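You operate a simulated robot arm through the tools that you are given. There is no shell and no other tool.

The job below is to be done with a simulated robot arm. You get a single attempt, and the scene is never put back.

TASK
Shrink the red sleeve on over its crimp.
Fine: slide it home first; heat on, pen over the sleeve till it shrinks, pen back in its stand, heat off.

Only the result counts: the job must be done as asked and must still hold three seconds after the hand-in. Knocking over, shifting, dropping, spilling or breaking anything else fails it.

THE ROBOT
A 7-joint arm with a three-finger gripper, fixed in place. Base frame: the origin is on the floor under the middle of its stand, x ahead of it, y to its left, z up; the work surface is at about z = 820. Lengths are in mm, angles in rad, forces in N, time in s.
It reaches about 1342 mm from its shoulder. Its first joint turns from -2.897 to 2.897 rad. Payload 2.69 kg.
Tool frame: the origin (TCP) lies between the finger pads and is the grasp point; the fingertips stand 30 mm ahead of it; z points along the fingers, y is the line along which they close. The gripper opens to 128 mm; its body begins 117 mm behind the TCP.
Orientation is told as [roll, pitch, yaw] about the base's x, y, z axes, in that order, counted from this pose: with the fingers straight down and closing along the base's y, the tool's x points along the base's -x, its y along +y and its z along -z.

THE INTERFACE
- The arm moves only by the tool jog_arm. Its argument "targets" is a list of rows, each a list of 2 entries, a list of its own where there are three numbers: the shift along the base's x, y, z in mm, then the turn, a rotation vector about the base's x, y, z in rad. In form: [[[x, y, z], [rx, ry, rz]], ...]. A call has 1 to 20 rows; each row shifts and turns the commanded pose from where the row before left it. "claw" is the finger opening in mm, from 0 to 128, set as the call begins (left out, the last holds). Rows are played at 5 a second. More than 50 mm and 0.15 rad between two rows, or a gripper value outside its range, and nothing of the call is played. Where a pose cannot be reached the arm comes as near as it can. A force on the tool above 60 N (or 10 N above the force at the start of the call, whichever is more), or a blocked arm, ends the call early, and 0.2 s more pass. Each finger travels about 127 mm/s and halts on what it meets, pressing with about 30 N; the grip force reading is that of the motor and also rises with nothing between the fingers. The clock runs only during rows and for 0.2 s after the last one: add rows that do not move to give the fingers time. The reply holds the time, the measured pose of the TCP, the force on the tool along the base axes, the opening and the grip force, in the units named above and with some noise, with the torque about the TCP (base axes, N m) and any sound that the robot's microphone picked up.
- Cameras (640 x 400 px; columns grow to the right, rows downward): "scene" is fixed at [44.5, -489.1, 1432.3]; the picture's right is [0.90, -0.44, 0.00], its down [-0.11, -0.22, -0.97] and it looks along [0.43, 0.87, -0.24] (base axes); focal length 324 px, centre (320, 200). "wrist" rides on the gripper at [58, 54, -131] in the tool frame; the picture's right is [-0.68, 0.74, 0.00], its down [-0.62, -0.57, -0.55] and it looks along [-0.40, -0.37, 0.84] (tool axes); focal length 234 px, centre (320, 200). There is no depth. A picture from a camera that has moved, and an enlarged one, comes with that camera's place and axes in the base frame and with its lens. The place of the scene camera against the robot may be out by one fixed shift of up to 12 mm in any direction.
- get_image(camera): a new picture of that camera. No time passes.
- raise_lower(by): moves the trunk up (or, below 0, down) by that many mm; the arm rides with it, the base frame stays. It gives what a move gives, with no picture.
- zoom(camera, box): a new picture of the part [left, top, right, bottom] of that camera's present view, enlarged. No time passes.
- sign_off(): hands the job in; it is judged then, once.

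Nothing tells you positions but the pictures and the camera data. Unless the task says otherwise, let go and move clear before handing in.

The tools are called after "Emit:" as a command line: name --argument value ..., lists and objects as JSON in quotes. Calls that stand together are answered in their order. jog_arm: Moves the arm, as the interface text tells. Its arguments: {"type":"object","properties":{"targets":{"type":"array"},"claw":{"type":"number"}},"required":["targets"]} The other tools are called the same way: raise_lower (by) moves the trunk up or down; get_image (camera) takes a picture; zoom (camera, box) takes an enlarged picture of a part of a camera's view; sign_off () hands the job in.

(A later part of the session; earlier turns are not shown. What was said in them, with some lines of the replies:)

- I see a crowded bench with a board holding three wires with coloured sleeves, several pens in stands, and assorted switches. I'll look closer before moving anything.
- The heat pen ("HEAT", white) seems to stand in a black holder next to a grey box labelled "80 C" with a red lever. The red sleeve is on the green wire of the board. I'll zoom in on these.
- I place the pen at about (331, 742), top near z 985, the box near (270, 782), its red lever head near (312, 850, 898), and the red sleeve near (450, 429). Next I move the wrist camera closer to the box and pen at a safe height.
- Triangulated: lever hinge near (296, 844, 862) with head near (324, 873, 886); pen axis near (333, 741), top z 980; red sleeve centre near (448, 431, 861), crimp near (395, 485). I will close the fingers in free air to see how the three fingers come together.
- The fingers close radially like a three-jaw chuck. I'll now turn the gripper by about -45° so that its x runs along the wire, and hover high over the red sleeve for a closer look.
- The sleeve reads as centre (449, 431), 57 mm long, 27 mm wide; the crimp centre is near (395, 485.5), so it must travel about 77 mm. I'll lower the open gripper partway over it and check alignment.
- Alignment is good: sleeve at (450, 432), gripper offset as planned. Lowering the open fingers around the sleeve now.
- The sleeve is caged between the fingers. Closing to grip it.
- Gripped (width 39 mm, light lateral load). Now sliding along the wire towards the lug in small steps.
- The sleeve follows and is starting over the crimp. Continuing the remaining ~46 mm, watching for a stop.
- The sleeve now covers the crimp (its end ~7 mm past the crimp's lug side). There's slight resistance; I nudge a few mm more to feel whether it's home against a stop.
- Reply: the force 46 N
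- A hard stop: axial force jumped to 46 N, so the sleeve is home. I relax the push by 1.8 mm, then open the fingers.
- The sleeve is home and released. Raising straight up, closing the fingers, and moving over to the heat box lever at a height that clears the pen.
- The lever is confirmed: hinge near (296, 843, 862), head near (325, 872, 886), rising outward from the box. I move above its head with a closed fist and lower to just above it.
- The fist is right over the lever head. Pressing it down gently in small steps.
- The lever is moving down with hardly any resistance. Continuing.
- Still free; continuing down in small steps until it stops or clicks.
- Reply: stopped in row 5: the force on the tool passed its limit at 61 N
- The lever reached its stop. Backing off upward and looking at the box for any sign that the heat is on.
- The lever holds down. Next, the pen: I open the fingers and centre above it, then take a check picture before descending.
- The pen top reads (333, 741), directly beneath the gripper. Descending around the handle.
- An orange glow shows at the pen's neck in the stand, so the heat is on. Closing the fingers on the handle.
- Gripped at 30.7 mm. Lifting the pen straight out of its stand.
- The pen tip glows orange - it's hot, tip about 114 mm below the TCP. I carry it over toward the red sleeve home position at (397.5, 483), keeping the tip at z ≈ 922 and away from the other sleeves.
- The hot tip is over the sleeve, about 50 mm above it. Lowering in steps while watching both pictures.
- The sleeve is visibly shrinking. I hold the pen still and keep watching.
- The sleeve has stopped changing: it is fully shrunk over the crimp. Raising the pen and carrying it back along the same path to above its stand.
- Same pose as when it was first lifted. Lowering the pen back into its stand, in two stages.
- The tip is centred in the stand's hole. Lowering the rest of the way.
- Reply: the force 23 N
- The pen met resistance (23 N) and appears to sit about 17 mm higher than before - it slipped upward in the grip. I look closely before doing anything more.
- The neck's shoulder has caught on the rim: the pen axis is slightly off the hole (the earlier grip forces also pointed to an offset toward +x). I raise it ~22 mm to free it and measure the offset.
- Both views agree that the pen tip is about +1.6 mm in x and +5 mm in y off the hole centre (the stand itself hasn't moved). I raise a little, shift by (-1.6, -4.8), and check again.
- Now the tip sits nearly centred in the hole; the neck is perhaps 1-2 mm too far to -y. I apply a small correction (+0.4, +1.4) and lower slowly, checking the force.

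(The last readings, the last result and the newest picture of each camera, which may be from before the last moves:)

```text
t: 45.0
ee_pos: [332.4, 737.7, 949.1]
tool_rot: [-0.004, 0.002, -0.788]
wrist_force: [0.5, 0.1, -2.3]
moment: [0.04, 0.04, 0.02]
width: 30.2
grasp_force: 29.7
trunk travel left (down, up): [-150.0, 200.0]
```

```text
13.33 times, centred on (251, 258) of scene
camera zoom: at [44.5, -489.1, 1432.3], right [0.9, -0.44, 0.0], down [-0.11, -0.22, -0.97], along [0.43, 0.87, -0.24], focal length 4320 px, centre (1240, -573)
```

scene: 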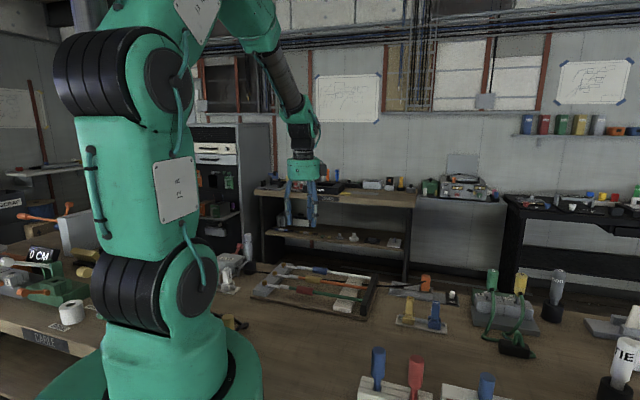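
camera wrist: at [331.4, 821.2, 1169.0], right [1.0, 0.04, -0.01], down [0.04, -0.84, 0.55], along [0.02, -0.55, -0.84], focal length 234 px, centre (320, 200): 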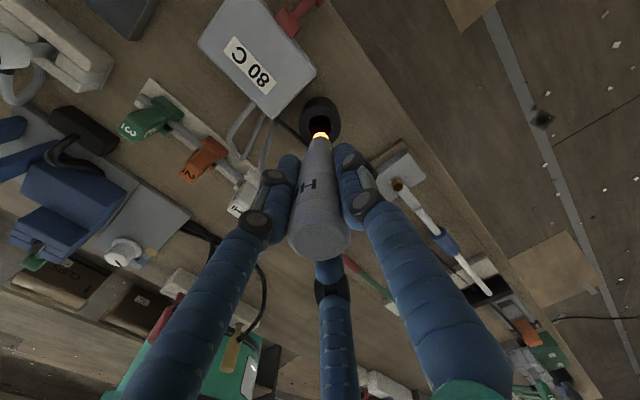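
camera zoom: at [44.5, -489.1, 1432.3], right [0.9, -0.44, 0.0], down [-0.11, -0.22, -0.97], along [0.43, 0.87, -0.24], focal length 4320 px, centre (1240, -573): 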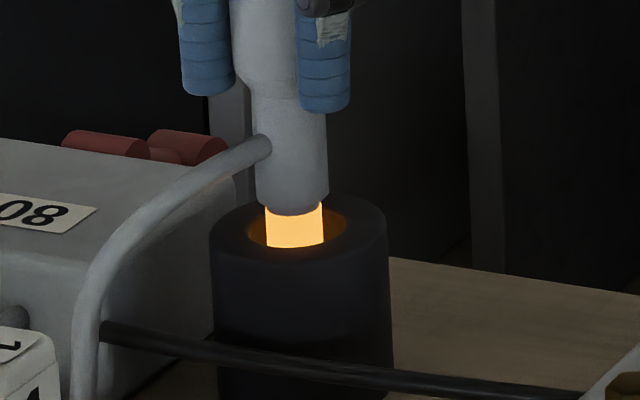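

Well centred now. Lowering slowly through the point where the neck enters the rim.

Emit:
jog_arm --targets '[[[0, 0, -4], [0, 0, 0]], [[0, 0, -4], [0, 0, 0]], [[0, 0, -3], [0, 0, 0]], [[0, 0, -2], [0, 0, 0]], [[0, 0, 0], [0, 0, 0]]]'

Emit:
zoom --camera "wrist" --box '[295, 105, 345, 155]'

Emit:
zoom --camera "scene" --box '[236, 243, 266, 273]'

```text
t: 46.2
ee_pos: [332.7, 737.8, 936.7]
tool_rot: [-0.005, 0.003, -0.787]
wrist_force: [0.1, 0.4, -1.4]
moment: [-0.01, 0.0, -0.03]
width: 30.0
grasp_force: 29.8
trunk travel left (down, up): [-150.0, 200.0]
```

```text
8.00 times, centred on (320, 130) of wrist
camera zoom: at [330.7, 818.8, 1067.3], right [1.0, 0.04, -0.01], down [0.04, -0.84, 0.55], along [0.02, -0.55, -0.84], focal length 1873 px, centre (320, 760)
```

zoom: 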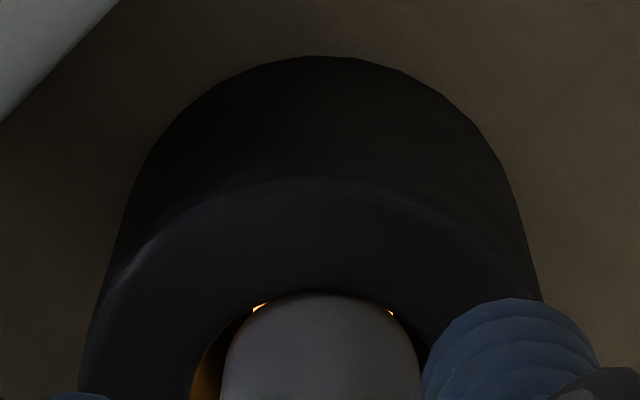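

```text
13.33 times, centred on (251, 258) of scene
camera zoom: at [44.5, -489.1, 1432.3], right [0.9, -0.44, 0.0], down [-0.11, -0.22, -0.97], along [0.43, 0.87, -0.24], focal length 4320 px, centre (1240, -573)
```

zoom: 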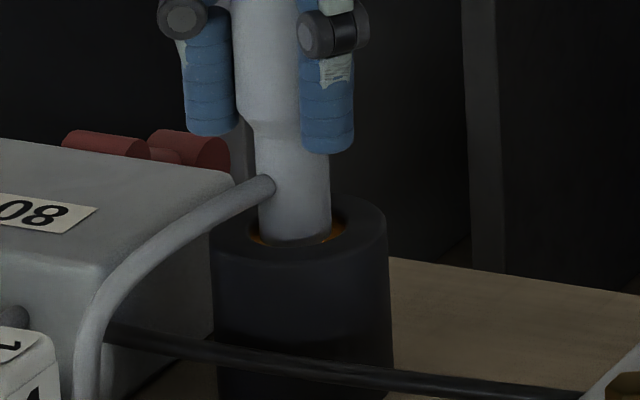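

The neck is in the hole without contact force. Continuing down to the bottom of the stand.

Emit:
jog_arm --targets '[[[0, 0, -4], [0, 0, 0]], [[0, 0, -4], [0, 0, 0]], [[0, 0, -3], [0, 0, 0]], [[0, 0, -2], [0, 0, 0]], [[0, 0, 0], [0, 0, 0]]]'

Emit:
zoom --camera "scene" --box '[231, 228, 276, 273]'

Emit:
zoom --camera "wrist" --box '[240, 60, 400, 220]'

```text
t: 47.4
ee_pos: [332.1, 738.3, 923.0]
tool_rot: [-0.005, 0.003, -0.787]
wrist_force: [0.5, 0.2, -2.5]
moment: [0.01, -0.02, 0.01]
width: 30.3
grasp_force: 30.2
trunk travel left (down, up): [-150.0, 200.0]
```

```text
8.89 times, centred on (254, 250) of scene
camera zoom: at [44.5, -489.1, 1432.3], right [0.9, -0.44, 0.0], down [-0.11, -0.22, -0.97], along [0.43, 0.87, -0.24], focal length 2880 px, centre (911, -249)
```

zoom: 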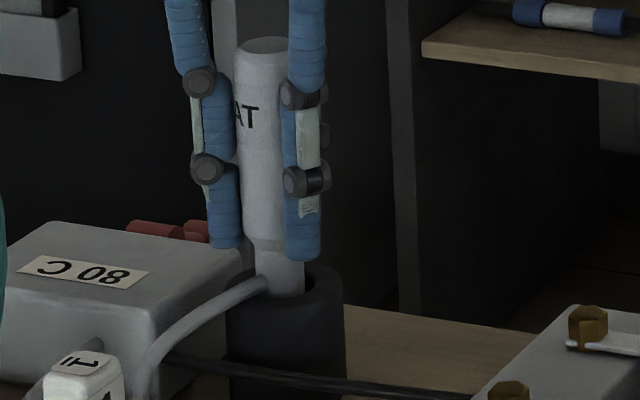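

```text
2.50 times, centred on (320, 140) of wrist
camera zoom: at [330.2, 818.5, 1055.1], right [1.0, 0.04, -0.01], down [0.04, -0.84, 0.55], along [0.02, -0.55, -0.84], focal length 585 px, centre (320, 350)
```

zoom: 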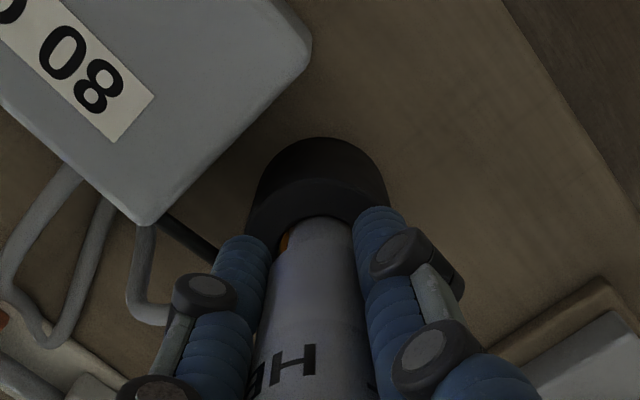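

Emit:
jog_arm --targets '[[[0, 0, -2], [0, 0, 0]], [[0, 0, -1.5], [0, 0, 0]], [[0, 0, 0], [0, 0, 0]]]'

```text
t: 48.2
ee_pos: [332.2, 738.4, 920.6]
tool_rot: [-0.004, 0.004, -0.786]
wrist_force: [-0.3, 0.4, -1.7]
moment: [-0.01, 0.05, 0.02]
width: 30.2
grasp_force: 30.1
trunk travel left (down, up): [-150.0, 200.0]
```

Emit:
jog_arm --targets '[[[0, 0, -1.5], [0, 0, 0]], [[0, 0, -1], [0, 0, 0]], [[0, 0, 0], [0, 0, 0]]]'

Emit:
zoom --camera "scene" --box '[231, 228, 276, 273]'

```text
t: 49.0
ee_pos: [332.7, 738.8, 919.9]
tool_rot: [-0.002, 0.004, -0.788]
wrist_force: [-2.1, -4.0, 19.7]
moment: [-0.49, 0.09, 0.0]
width: 29.9
grasp_force: 30.1
trunk travel left (down, up): [-150.0, 200.0]
```

```text
8.89 times, centred on (254, 250) of scene
camera zoom: at [44.5, -489.1, 1432.3], right [0.9, -0.44, 0.0], down [-0.11, -0.22, -0.97], along [0.43, 0.87, -0.24], focal length 2880 px, centre (911, -249)
```

zoom: 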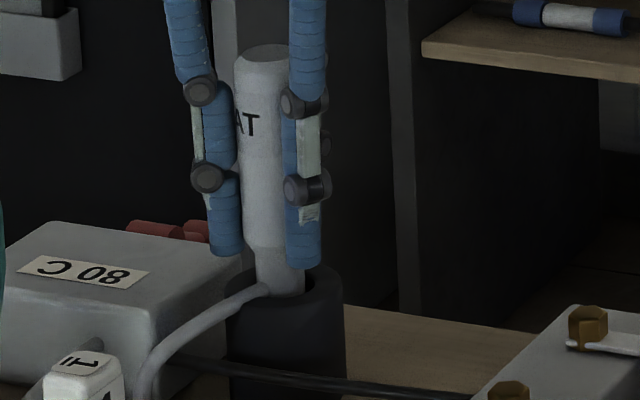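

The pen is bottomed out at its original height. Opening the fingers.

Emit:
jog_arm --targets '[[[0, 0, 0], [0, 0, 0]], [[0, 0, 0], [0, 0, 0]], [[0, 0, 0], [0, 0, 0]]]' --claw 76

Emit:
zoom --camera "scene" --box '[231, 228, 276, 273]'

Emit:
get_image --camera "wrist"

```text
t: 49.8
ee_pos: [332.7, 739.0, 917.2]
tool_rot: [-0.005, 0.003, -0.787]
wrist_force: [0.1, 0.3, -0.4]
moment: [-0.01, 0.01, -0.02]
width: 75.9
grasp_force: 0.0
trunk travel left (down, up): [-150.0, 200.0]
```

```text
8.89 times, centred on (254, 250) of scene
camera zoom: at [44.5, -489.1, 1432.3], right [0.9, -0.44, 0.0], down [-0.11, -0.22, -0.97], along [0.43, 0.87, -0.24], focal length 2880 px, centre (911, -249)
```

zoom: 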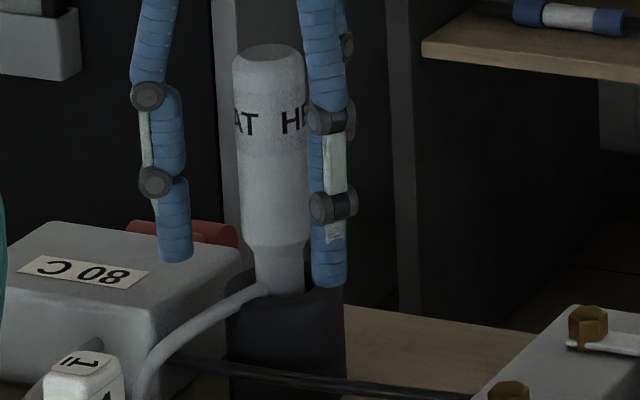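

```text
taken
camera wrist: at [330.3, 818.6, 1048.7], right [1.0, 0.04, -0.01], down [0.04, -0.84, 0.55], along [0.02, -0.55, -0.84], focal length 234 px, centre (320, 200)
```

wrist: 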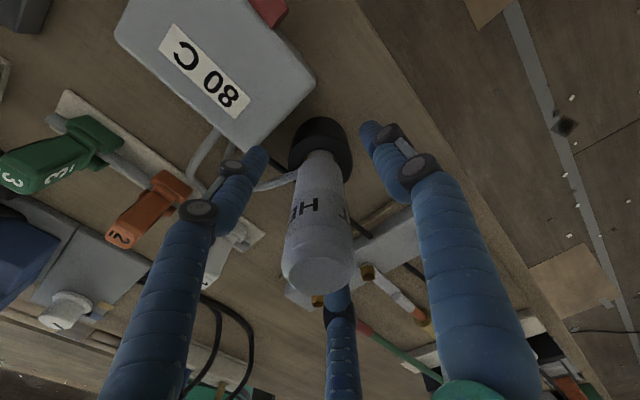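

The pen stands free and upright at its original height. Raising clear and moving over to the lever to turn the heat off.

Emit:
jog_arm --targets '[[[0, 0, 15], [0, 0, 0]], [[0, 0, 35], [0, 0, 0]], [[0, 0, 42], [0, 0, 0]], [[0, 0, 42], [0, 0, 0]], [[-3, 33, 0], [0, 0, 0]], [[-3, 33, 0], [0, 0, 0]], [[-3, 33, 0], [0, 0, 0]], [[-3, 33, 0], [0, 0, 0]], [[0, 0, 0], [0, 0, 0]], [[0, 0, 0], [0, 0, 0]]]'

Emit:
get_image --camera "wrist"

Emit:
zoom --camera "wrist" --box '[260, 60, 380, 180]'

Emit:
zoom --camera "scene" --box '[210, 190, 290, 290]'

```text
t: 52.0
ee_pos: [320.4, 866.7, 1053.5]
tool_rot: [-0.003, 0.005, -0.787]
wrist_force: [-0.3, -0.6, 0.6]
moment: [0.03, 0.0, 0.02]
width: 76.0
grasp_force: 0.1
trunk travel left (down, up): [-150.0, 200.0]
```

```text
taken
camera wrist: at [318.4, 947.8, 1185.0], right [1.0, 0.04, -0.01], down [0.04, -0.84, 0.55], along [0.02, -0.55, -0.84], focal length 234 px, centre (320, 200)
```

wrist: 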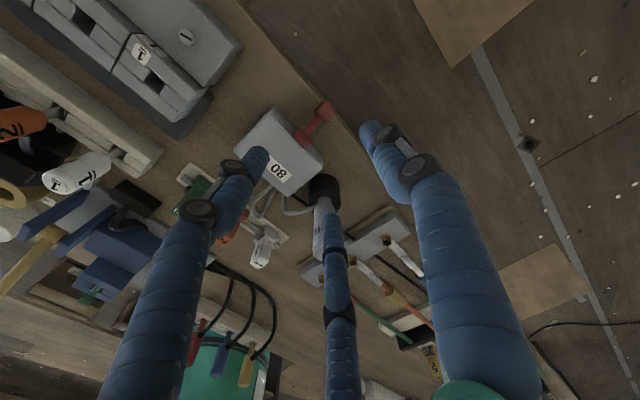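

```text
3.33 times, centred on (320, 120) of wrist
camera zoom: at [318.4, 947.8, 1185.0], right [1.0, 0.04, -0.01], down [0.04, -0.84, 0.55], along [0.02, -0.55, -0.84], focal length 781 px, centre (320, 467)
```

zoom: 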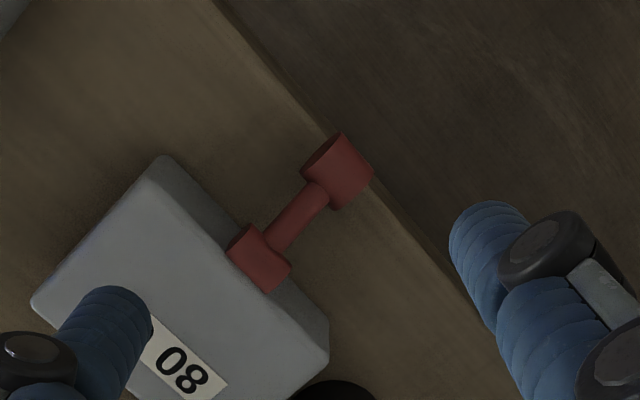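

```text
4.00 times, centred on (250, 240) of scene
camera zoom: at [44.5, -489.1, 1432.3], right [0.9, -0.44, 0.0], down [-0.11, -0.22, -0.97], along [0.43, 0.87, -0.24], focal length 1296 px, centre (600, 40)
```

zoom: 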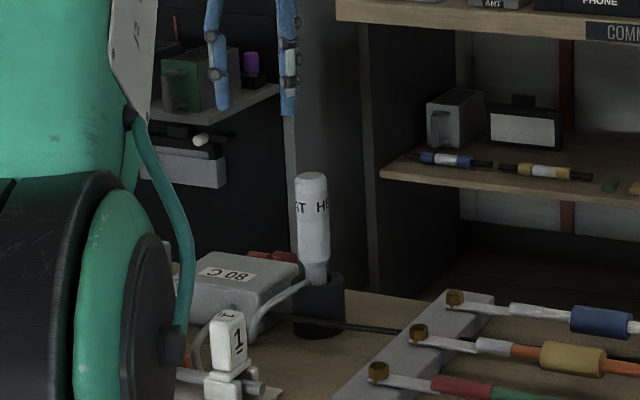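

The lever is clearly visible in its down position, head near (327.5, 873, 841). I'll grip its head between the three fingers and lift it. First descending partway and re-checking alignment.

Emit:
jog_arm --targets '[[[2.5, 1, -35], [0, 0, 0]], [[0, 0, -35], [0, 0, 0]], [[0, 0, -30], [0, 0, 0]], [[0, 0, 0], [0, 0, 0]], [[0, 0, 0], [0, 0, 0]]]' --claw 80

Emit:
get_image --camera "wrist"

Emit:
zoom --camera "wrist" --box '[260, 90, 380, 210]'

Emit:
zoom --camera "scene" --box '[220, 190, 290, 280]'

```text
t: 53.2
ee_pos: [322.6, 870.2, 953.1]
tool_rot: [-0.004, 0.006, -0.789]
wrist_force: [-0.4, 0.2, 0.4]
moment: [-0.02, 0.01, 0.01]
width: 80.1
grasp_force: 0.1
trunk travel left (down, up): [-150.0, 200.0]
```

```text
taken
camera wrist: at [320.3, 950.3, 1084.8], right [1.0, 0.04, -0.01], down [0.04, -0.84, 0.55], along [0.02, -0.55, -0.84], focal length 234 px, centre (320, 200)
```

wrist: 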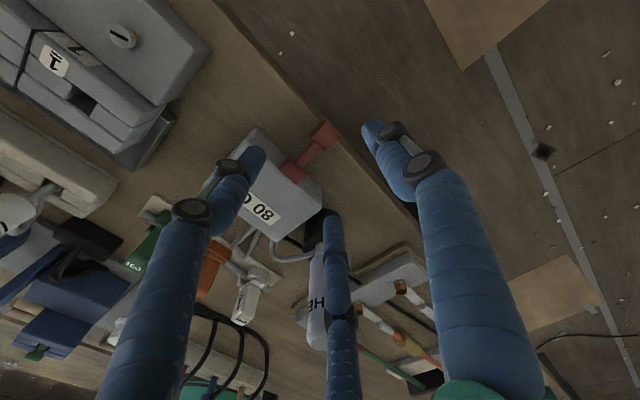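

```text
3.33 times, centred on (320, 150) of wrist
camera zoom: at [320.3, 950.3, 1084.8], right [1.0, 0.04, -0.01], down [0.04, -0.84, 0.55], along [0.02, -0.55, -0.84], focal length 781 px, centre (320, 367)
```

zoom: 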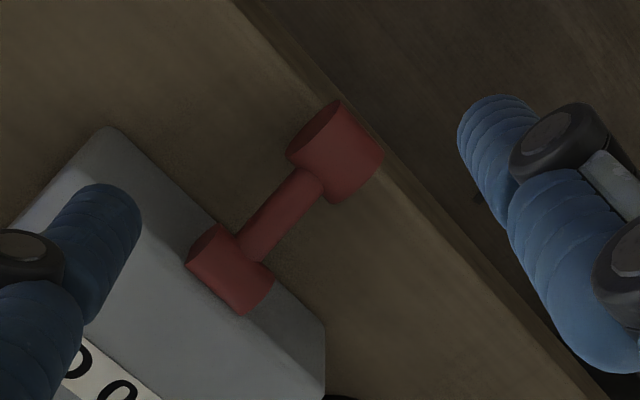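

```text
4.44 times, centred on (255, 235) of scene
camera zoom: at [44.5, -489.1, 1432.3], right [0.9, -0.44, 0.0], down [-0.11, -0.22, -0.97], along [0.43, 0.87, -0.24], focal length 1440 px, centre (609, 44)
```

zoom: 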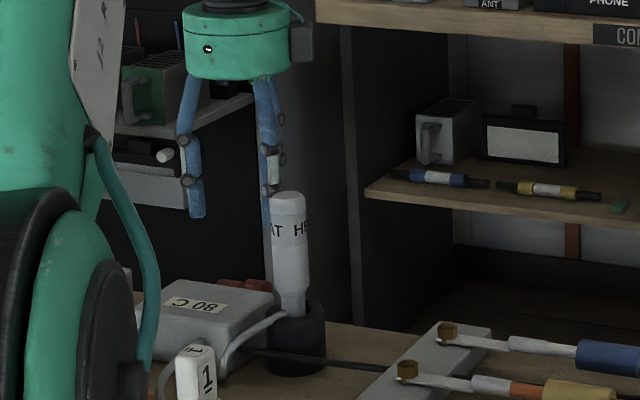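

Head centre refined to (327, 871, 839). Shifting slightly and lowering the open fingers around it (tips to z ≈ 831).

Emit:
jog_arm --targets '[[[1.2, -3, -20], [0, 0, 0]], [[0, 0, -30], [0, 0, 0]], [[0, 0, -20], [0, 0, 0]], [[0, 0, -12], [0, 0, 0]], [[0, 0, -10], [0, 0, 0]], [[0, 0, 0], [0, 0, 0]]]' --claw 80

Emit:
get_image --camera "wrist"

Emit:
zoom --camera "wrist" --box '[240, 100, 400, 240]'

Emit:
zoom --camera "scene" --box '[220, 190, 290, 280]'

```text
t: 54.6
ee_pos: [322.6, 867.5, 860.1]
tool_rot: [-0.004, 0.003, -0.789]
wrist_force: [-0.9, -0.5, -0.5]
moment: [0.02, -0.02, -0.01]
width: 79.6
grasp_force: 0.1
trunk travel left (down, up): [-150.0, 200.0]
```

```text
taken
camera wrist: at [322.0, 948.8, 991.2], right [1.0, 0.04, -0.01], down [0.04, -0.84, 0.55], along [0.02, -0.55, -0.84], focal length 234 px, centre (320, 200)
```

wrist: 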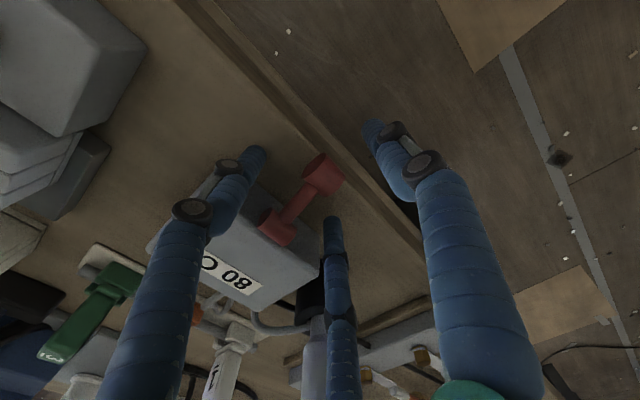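

```text
2.86 times, centred on (320, 170) of wrist
camera zoom: at [322.0, 948.8, 991.2], right [1.0, 0.04, -0.01], down [0.04, -0.84, 0.55], along [0.02, -0.55, -0.84], focal length 669 px, centre (320, 286)
```

zoom: 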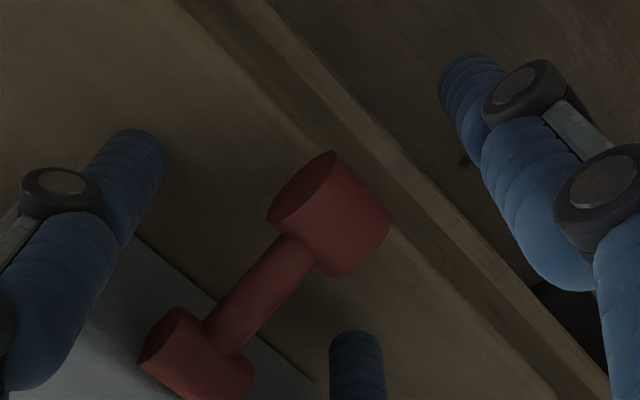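

```text
4.44 times, centred on (255, 235) of scene
camera zoom: at [44.5, -489.1, 1432.3], right [0.9, -0.44, 0.0], down [-0.11, -0.22, -0.97], along [0.43, 0.87, -0.24], focal length 1440 px, centre (609, 44)
```

zoom: 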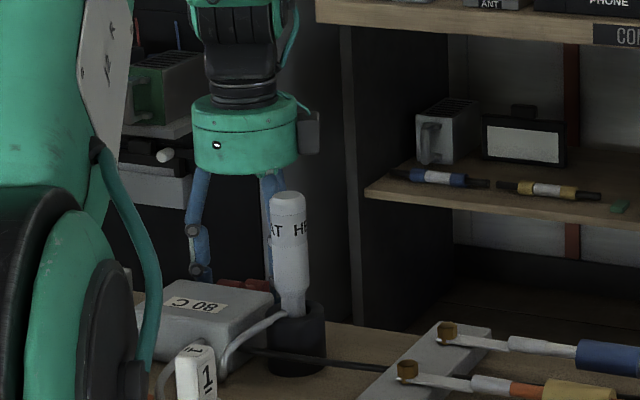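

The head sits centred among the fingers (tool offset about (0, 4) mm). Closing on it.

Emit:
jog_arm --targets '[[[0, 0, 0], [0, 0, 0]], [[0, 0, 0], [0, 0, 0]], [[0, 0, 0], [0, 0, 0]], [[0, 0, 0], [0, 0, 0]]]' --claw 16

Emit:
zoom --camera "wrist" --box '[240, 100, 400, 240]'

```text
t: 55.6
ee_pos: [322.3, 867.7, 859.5]
tool_rot: [-0.005, 0.004, -0.786]
wrist_force: [-7.2, -5.7, -0.7]
moment: [-0.01, 0.02, -0.02]
width: 31.9
grasp_force: 44.8
trunk travel left (down, up): [-150.0, 200.0]
```

```text
2.86 times, centred on (320, 170) of wrist
camera zoom: at [321.4, 948.2, 991.3], right [1.0, 0.04, -0.01], down [0.04, -0.83, 0.55], along [0.02, -0.55, -0.84], focal length 669 px, centre (320, 286)
```

zoom: 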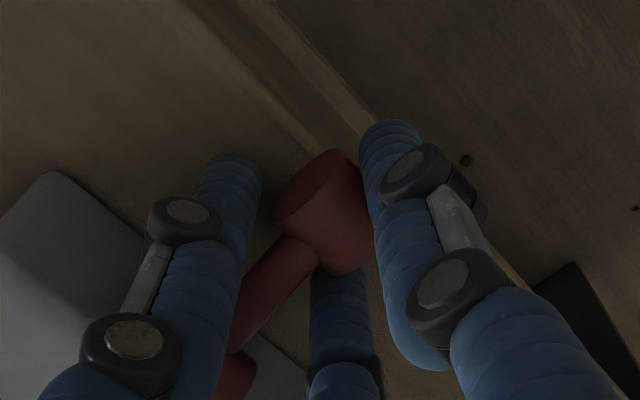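

Gripped firmly. Lifting the lever along its arc, first half.

Emit:
jog_arm --targets '[[[1.1, 1.1, 3.8], [0, 0, 0]], [[1.1, 1.1, 3.9], [0, 0, 0]], [[0.7, 0.7, 4], [0, 0, 0]], [[0.7, 0.7, 4.1], [0, 0, 0]], [[0.2, 0.2, 4.2], [0, 0, 0]], [[0.2, 0.2, 4.2], [0, 0, 0]], [[0, 0, 0], [0, 0, 0]]]'

Emit:
zoom --camera "wrist" --box '[240, 100, 400, 240]'

Emit:
zoom --camera "scene" --box '[220, 190, 290, 280]'

```text
t: 57.2
ee_pos: [325.9, 870.6, 882.9]
tool_rot: [-0.006, 0.003, -0.788]
wrist_force: [-24.9, -26.3, -13.0]
moment: [-0.16, 0.1, 0.0]
width: 31.8
grasp_force: 45.5
trunk travel left (down, up): [-150.0, 200.0]
```

```text
2.86 times, centred on (320, 170) of wrist
camera zoom: at [324.5, 951.5, 1013.7], right [1.0, 0.04, -0.01], down [0.04, -0.83, 0.55], along [0.02, -0.55, -0.83], focal length 669 px, centre (320, 286)
```

zoom: 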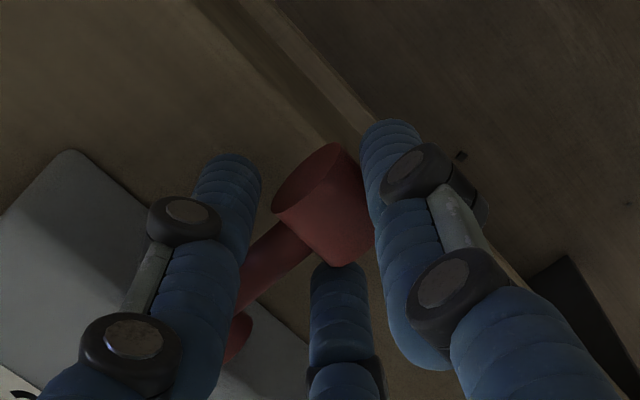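

```text
4.44 times, centred on (255, 235) of scene
camera zoom: at [44.5, -489.1, 1432.3], right [0.9, -0.44, 0.0], down [-0.11, -0.22, -0.97], along [0.43, 0.87, -0.24], focal length 1440 px, centre (609, 44)
```

zoom: 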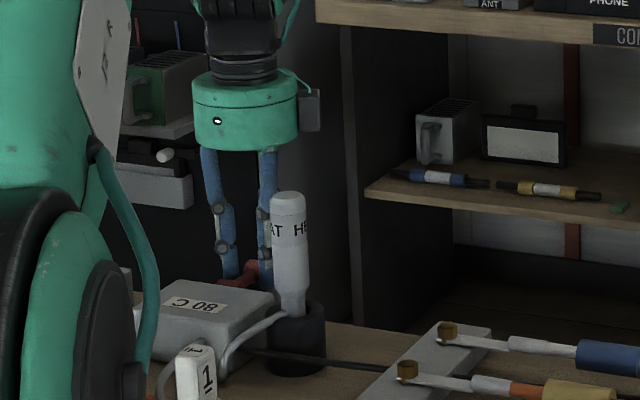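

The lever is rising, but I'm pulling outward too hard (~36 N). I ease inward while continuing upward.

Emit:
jog_arm --targets '[[[-1.5, -1.5, 1], [0, 0, 0]], [[-0.8, -0.8, 4], [0, 0, 0]], [[-0.5, -0.5, 4], [0, 0, 0]], [[0, 0, 0], [0, 0, 0]]]'

Emit:
zoom --camera "scene" --box '[220, 190, 290, 280]'

```text
t: 58.2
ee_pos: [325.1, 869.8, 894.5]
tool_rot: [-0.001, 0.006, -0.787]
wrist_force: [-2.3, -8.9, -10.8]
moment: [-0.01, -0.34, 0.01]
width: 31.7
grasp_force: 45.3
trunk travel left (down, up): [-150.0, 200.0]
```

```text
4.44 times, centred on (255, 235) of scene
camera zoom: at [44.5, -489.1, 1432.3], right [0.9, -0.44, 0.0], down [-0.11, -0.22, -0.97], along [0.43, 0.87, -0.24], focal length 1440 px, centre (609, 44)
```

zoom: 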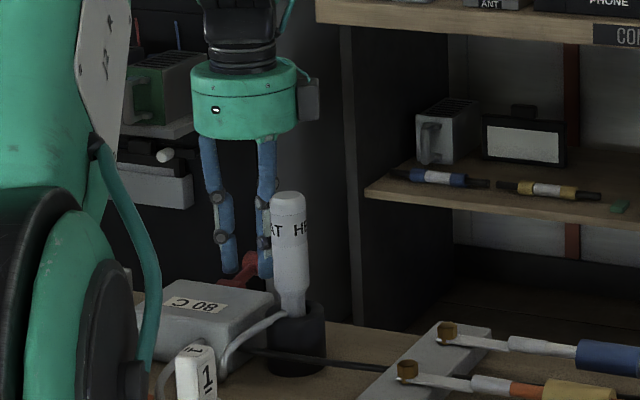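

Emit:
jog_arm --targets '[[[-0.9, -0.9, 4], [0, 0, 0]], [[-1.2, -1.2, 4], [0, 0, 0]], [[-1.3, -1.3, 3], [0, 0, 0]], [[0, 0, 0], [0, 0, 0]]]'

Emit:
zoom --camera "scene" --box '[220, 190, 290, 280]'

Emit:
zoom --camera "wrist" --box '[240, 100, 400, 240]'

```text
t: 59.2
ee_pos: [324.9, 869.2, 905.9]
tool_rot: [-0.002, 0.006, -0.788]
wrist_force: [26.2, 8.1, 0.7]
moment: [0.27, -1.19, -0.11]
width: 31.9
grasp_force: 44.9
trunk travel left (down, up): [-150.0, 200.0]
```

```text
4.44 times, centred on (255, 235) of scene
camera zoom: at [44.5, -489.1, 1432.3], right [0.9, -0.44, 0.0], down [-0.11, -0.22, -0.97], along [0.43, 0.87, -0.24], focal length 1440 px, centre (609, 44)
```

zoom: 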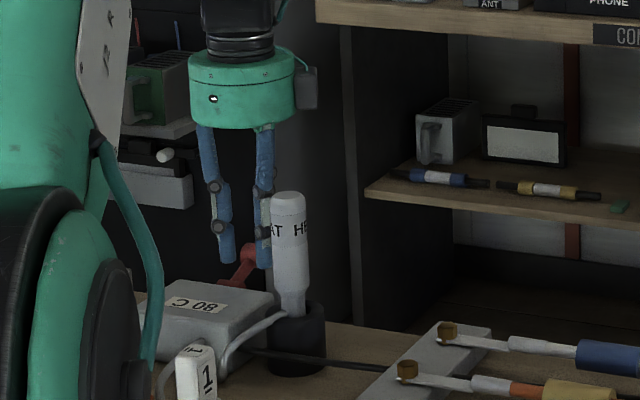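

```text
2.86 times, centred on (320, 170) of wrist
camera zoom: at [321.9, 948.2, 1037.9], right [1.0, 0.04, 0.0], down [0.04, -0.84, 0.54], along [0.02, -0.54, -0.84], focal length 669 px, centre (320, 286)
```

zoom: 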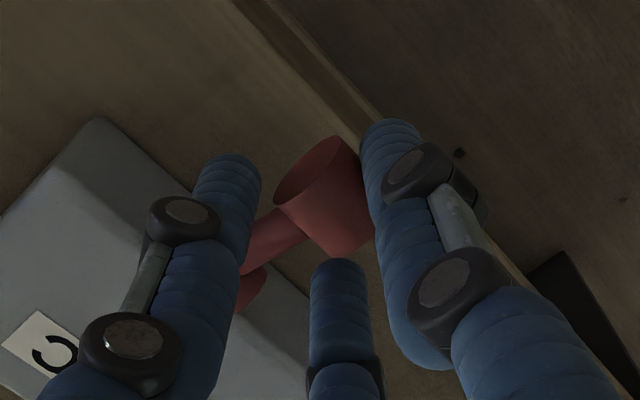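

Emit:
zoom --camera "scene" --box '[236, 232, 276, 272]'

```text
10.00 times, centred on (256, 252) of scene
camera zoom: at [44.5, -489.1, 1432.3], right [0.9, -0.44, 0.0], down [-0.11, -0.22, -0.97], along [0.43, 0.87, -0.24], focal length 3240 px, centre (960, -320)
```

zoom: 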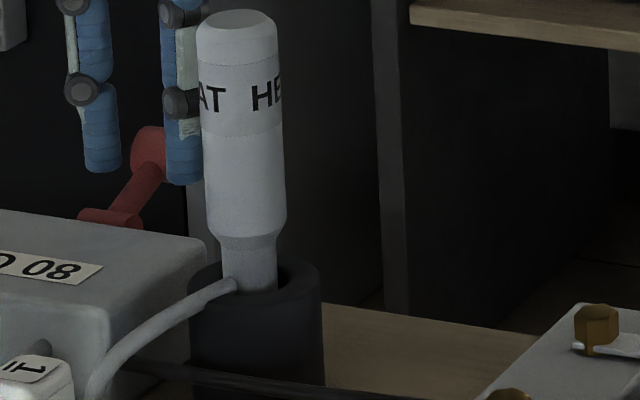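

The lever is nearly back (about 7 mm below its original height), and I'm now pressing inward a bit. Easing outward and continuing up.

Emit:
jog_arm --targets '[[[1.5, 0.7, 1], [0, 0, 0]], [[-0.5, -0.5, 3], [0, 0, 0]], [[-0.8, -0.8, 3], [0, 0, 0]], [[0, 0, 0], [0, 0, 0]]]'

Emit:
zoom --camera "scene" --box '[236, 232, 276, 272]'

```text
t: 60.2
ee_pos: [322.3, 866.4, 911.2]
tool_rot: [-0.004, 0.007, -0.786]
wrist_force: [17.7, 23.7, 4.8]
moment: [0.96, -0.73, -0.03]
width: 31.9
grasp_force: 44.8
trunk travel left (down, up): [-150.0, 200.0]
```

```text
10.00 times, centred on (256, 252) of scene
camera zoom: at [44.5, -489.1, 1432.3], right [0.9, -0.44, 0.0], down [-0.11, -0.22, -0.97], along [0.43, 0.87, -0.24], focal length 3240 px, centre (960, -320)
```

zoom: 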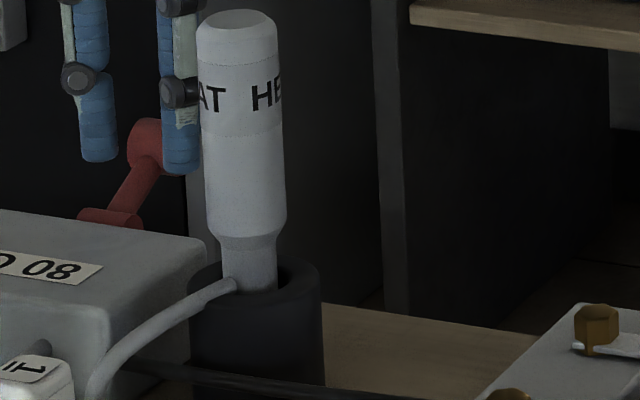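

Emit:
jog_arm --targets '[[[0.6, 0.6, 2.5], [0, 0, 0]], [[0, 0, 2], [0, 0, 0]], [[0, 0, 0], [0, 0, 0]]]'

Emit:
zoom --camera "scene" --box '[236, 232, 276, 272]'

```text
t: 61.0
ee_pos: [321.6, 866.6, 913.8]
tool_rot: [-0.006, 0.003, -0.786]
wrist_force: [1.8, 26.0, -0.6]
moment: [1.22, -0.15, 0.12]
width: 31.9
grasp_force: 45.0
trunk travel left (down, up): [-150.0, 200.0]
```

```text
10.00 times, centred on (256, 252) of scene
camera zoom: at [44.5, -489.1, 1432.3], right [0.9, -0.44, 0.0], down [-0.11, -0.22, -0.97], along [0.43, 0.87, -0.24], focal length 3240 px, centre (960, -320)
```

zoom: 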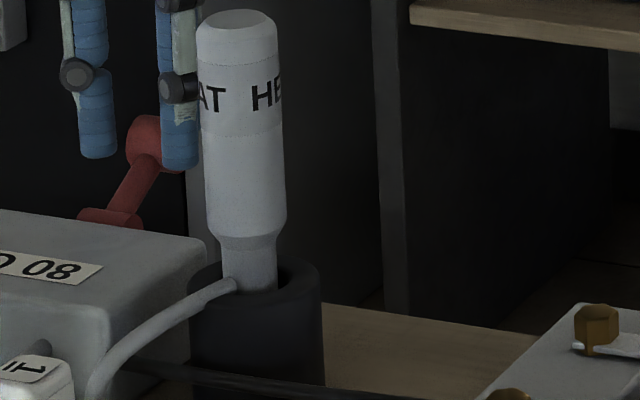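

Emit:
jog_arm --targets '[[[-0.2, 0.8, 1.5], [0, 0, 0]], [[0, 0.4, 1.5], [0, 0, 0]], [[0, 0, 0], [0, 0, 0]]]'

Emit:
zoom --camera "scene" --box '[236, 232, 276, 272]'

```text
t: 61.8
ee_pos: [321.8, 865.3, 916.2]
tool_rot: [-0.01, 0.003, -0.787]
wrist_force: [-5.5, 11.8, -11.0]
moment: [0.49, -0.03, 0.08]
width: 31.9
grasp_force: 44.7
trunk travel left (down, up): [-150.0, 200.0]
```

```text
10.00 times, centred on (256, 252) of scene
camera zoom: at [44.5, -489.1, 1432.3], right [0.9, -0.44, 0.0], down [-0.11, -0.22, -0.97], along [0.43, 0.87, -0.24], focal length 3240 px, centre (960, -320)
```

zoom: 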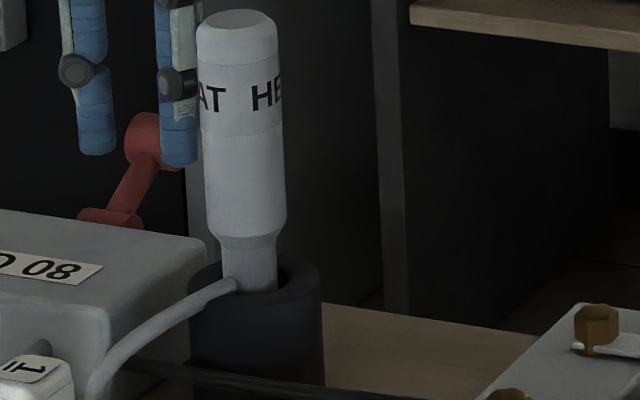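

The lever is back at its original raised position and against its stop (z-force -11 N). Releasing it.

Emit:
jog_arm --targets '[[[0, 0, 0], [0, 0, 0]], [[0, 0, 0], [0, 0, 0]], [[0, 0, 0], [0, 0, 0]]]' --claw 84

Emit:
zoom --camera "scene" --box '[236, 232, 276, 272]'

Emit:
get_image --camera "wrist"

```text
t: 62.6
ee_pos: [321.3, 866.3, 918.5]
tool_rot: [-0.006, 0.004, -0.786]
wrist_force: [0.3, 0.5, 0.2]
moment: [-0.04, 0.03, 0.0]
width: 83.8
grasp_force: 0.0
trunk travel left (down, up): [-150.0, 200.0]
```

```text
10.00 times, centred on (256, 252) of scene
camera zoom: at [44.5, -489.1, 1432.3], right [0.9, -0.44, 0.0], down [-0.11, -0.22, -0.97], along [0.43, 0.87, -0.24], focal length 3240 px, centre (960, -320)
```

zoom: 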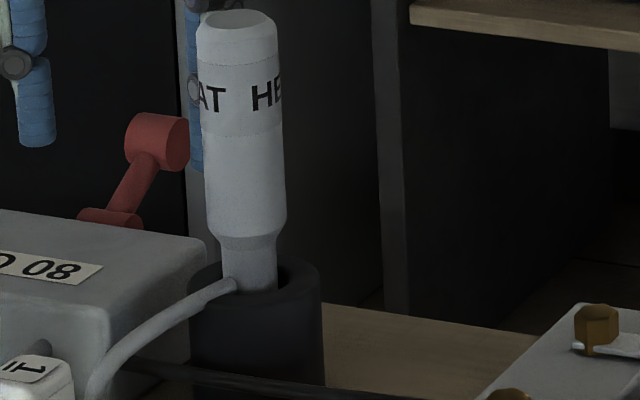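

```text
taken
camera wrist: at [320.5, 947.0, 1049.9], right [1.0, 0.04, -0.01], down [0.04, -0.84, 0.55], along [0.02, -0.55, -0.84], focal length 234 px, centre (320, 200)
```

wrist: 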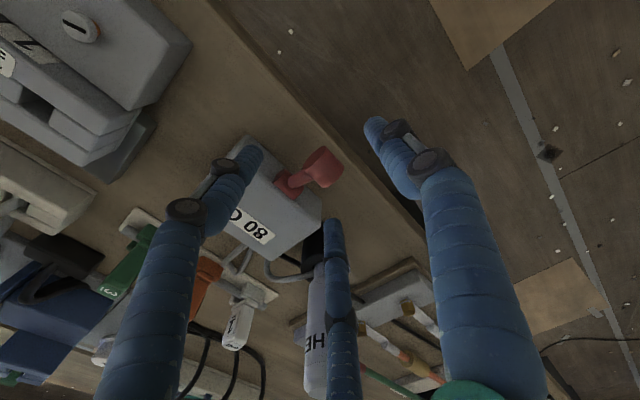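

The lever stays up as at the start, pen upright. Raising clear and then checking that the glow in the stand is gone.

Emit:
jog_arm --targets '[[[0, 0, 20], [0, 0, 0]], [[0, 0, 40], [0, 0, 0]], [[0, 0, 45], [0, 0, 0]], [[0, 0, 45], [0, 0, 0]], [[0, -35, 0], [0, 0, 0]], [[0, -35, 0], [0, 0, 0]], [[0, 0, 0], [0, 0, 0]]]'

Emit:
get_image --camera "wrist"

Emit:
zoom --camera "wrist" --box '[240, 40, 380, 180]'

Emit:
get_image --camera "scene"

```text
t: 64.2
ee_pos: [324.7, 797.7, 1068.4]
tool_rot: [-0.003, 0.004, -0.786]
wrist_force: [0.3, 0.0, 0.3]
moment: [0.04, 0.03, 0.0]
width: 83.8
grasp_force: 0.1
trunk travel left (down, up): [-150.0, 200.0]
```

```text
taken
camera wrist: at [321.2, 877.6, 1200.2], right [1.0, 0.04, -0.01], down [0.04, -0.84, 0.55], along [0.02, -0.55, -0.84], focal length 234 px, centre (320, 200)
```

wrist: 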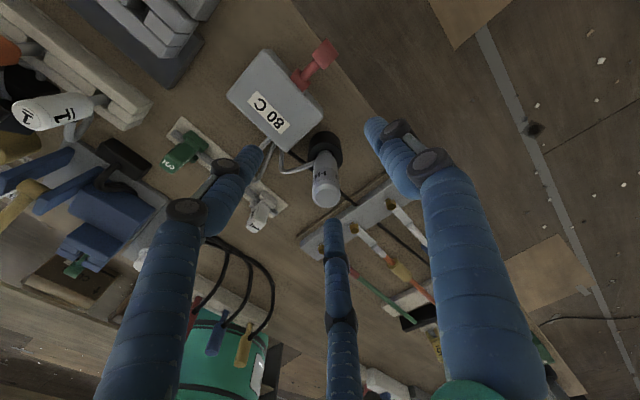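

```text
2.86 times, centred on (310, 110) of wrist
camera zoom: at [321.2, 877.6, 1200.2], right [1.0, 0.04, -0.01], down [0.04, -0.84, 0.55], along [0.02, -0.55, -0.84], focal length 669 px, centre (349, 457)
```

zoom: 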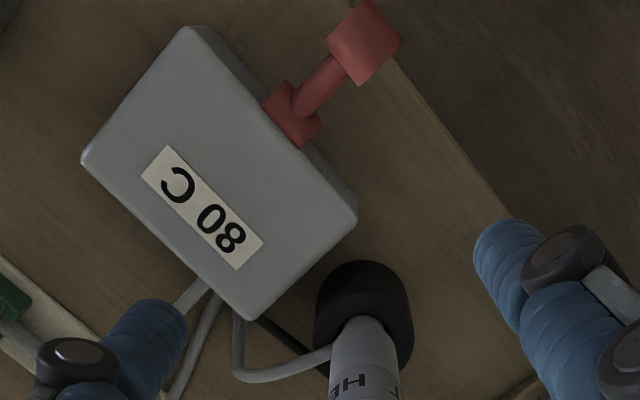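

```text
taken
```

scene: 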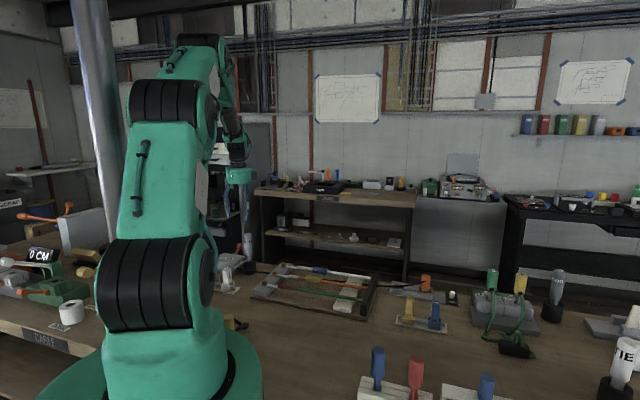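

Emit:
zoom --camera "wrist" --box '[300, 120, 360, 180]'

Emit:
zoom --camera "scene" --box '[240, 255, 380, 325]'

```text
6.67 times, centred on (330, 150) of wrist
camera zoom: at [321.2, 877.6, 1200.2], right [1.0, 0.04, -0.01], down [0.04, -0.84, 0.55], along [0.02, -0.55, -0.84], focal length 1561 px, centre (253, 533)
```

zoom: 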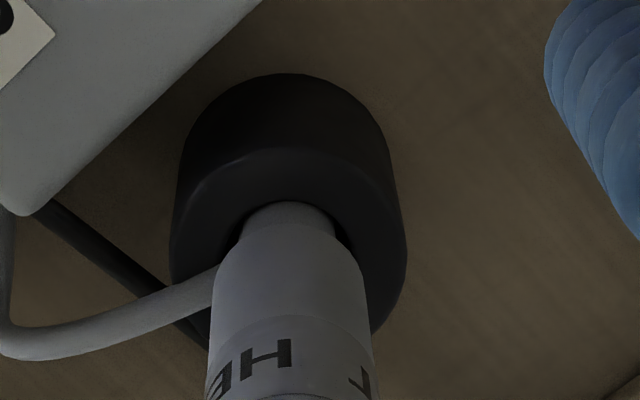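

```text
4.57 times, centred on (310, 290) of scene
camera zoom: at [44.5, -489.1, 1432.3], right [0.9, -0.44, 0.0], down [-0.11, -0.22, -0.97], along [0.43, 0.87, -0.24], focal length 1481 px, centre (366, -211)
```

zoom: 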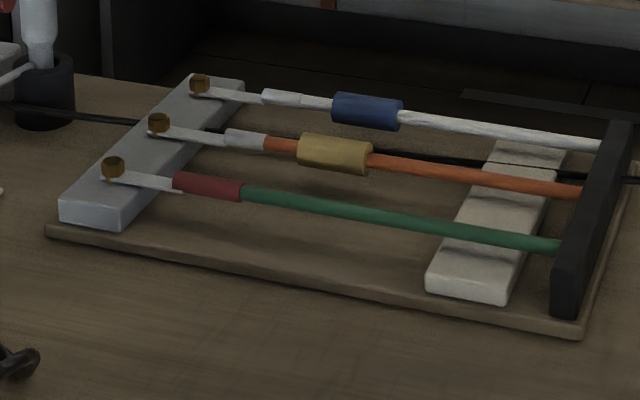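

No glow remains in the stand, the lever is up, the pen is seated, and the red sleeve is shrunk tight over the crimp with the other sleeves unchanged. I retreat a bit higher before handing in.

Emit:
jog_arm --targets '[[[0, -20, 40], [0, 0, 0]], [[0, -30, 40], [0, 0, 0]], [[0, -30, 40], [0, 0, 0]], [[0, 0, 0], [0, 0, 0]], [[0, 0, 0], [0, 0, 0]]]'

Emit:
get_image --camera "wrist"

Emit:
zoom --camera "scene" --box '[200, 220, 280, 300]'

```text
t: 65.4
ee_pos: [321.7, 716.2, 1187.0]
tool_rot: [-0.004, 0.005, -0.785]
wrist_force: [0.1, 0.4, -0.1]
moment: [-0.04, 0.04, -0.02]
width: 83.9
grasp_force: 0.0
trunk travel left (down, up): [-150.0, 200.0]
```

```text
taken
camera wrist: at [319.5, 796.7, 1317.9], right [1.0, 0.04, -0.01], down [0.04, -0.83, 0.55], along [0.02, -0.55, -0.84], focal length 234 px, centre (320, 200)
```

wrist: 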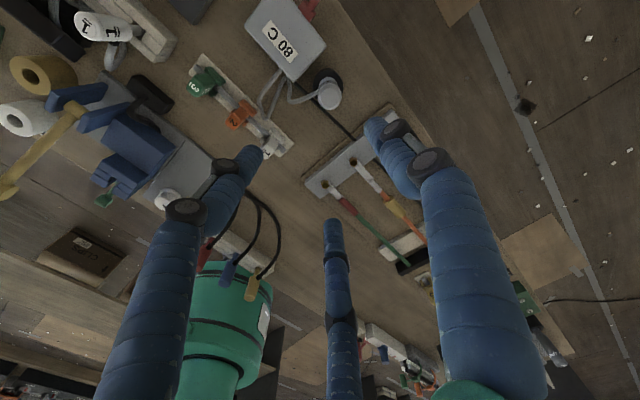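

```text
5.00 times, centred on (240, 260) of scene
camera zoom: at [44.5, -489.1, 1432.3], right [0.9, -0.44, 0.0], down [-0.11, -0.22, -0.97], along [0.43, 0.87, -0.24], focal length 1620 px, centre (720, -100)
```

zoom: 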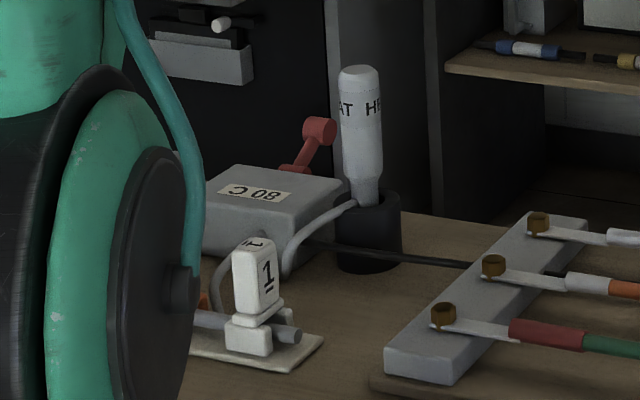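

The red sleeve is shrunk over its crimp and the pen is back in its stand. The lever is back in its starting position with no glow in the stand, so the heat is off. Nothing else looks disturbed and the gripper is clear, so I'm handing in.

Emit:
sign_off

```text
The job is handed in.
```

The job is handed in: the red sleeve is shrunk tight over its crimp. I don't have the verdict yet.

- **Sleeve:** I slid it along the green wire until it hit a hard stop. It covered the crimp with a few millimetres to spare at each end.
- **Heating:** I pushed the lever on the "80 C" box down and the pen tip glowed orange. I held it about 10 mm above the sleeve until the sleeve stopped shrinking.
- **Pen:** On the way back, the neck caught on the rim of the stand and the pen slipped about 17 mm in the grip. I lifted it, re-centred it and lowered it in. It now stands upright within about 1 mm of its original position.
- **Heat off:** The lever is back at its starting position, and the glow in the stand is gone.

While lifting the lever I pulled outward on the box with about 36 N, and later pushed inward with up to about 30 N. Pictures taken afterwards show the box where it started. The yellow and blue sleeves, the numbered clips and the stand also look unchanged.
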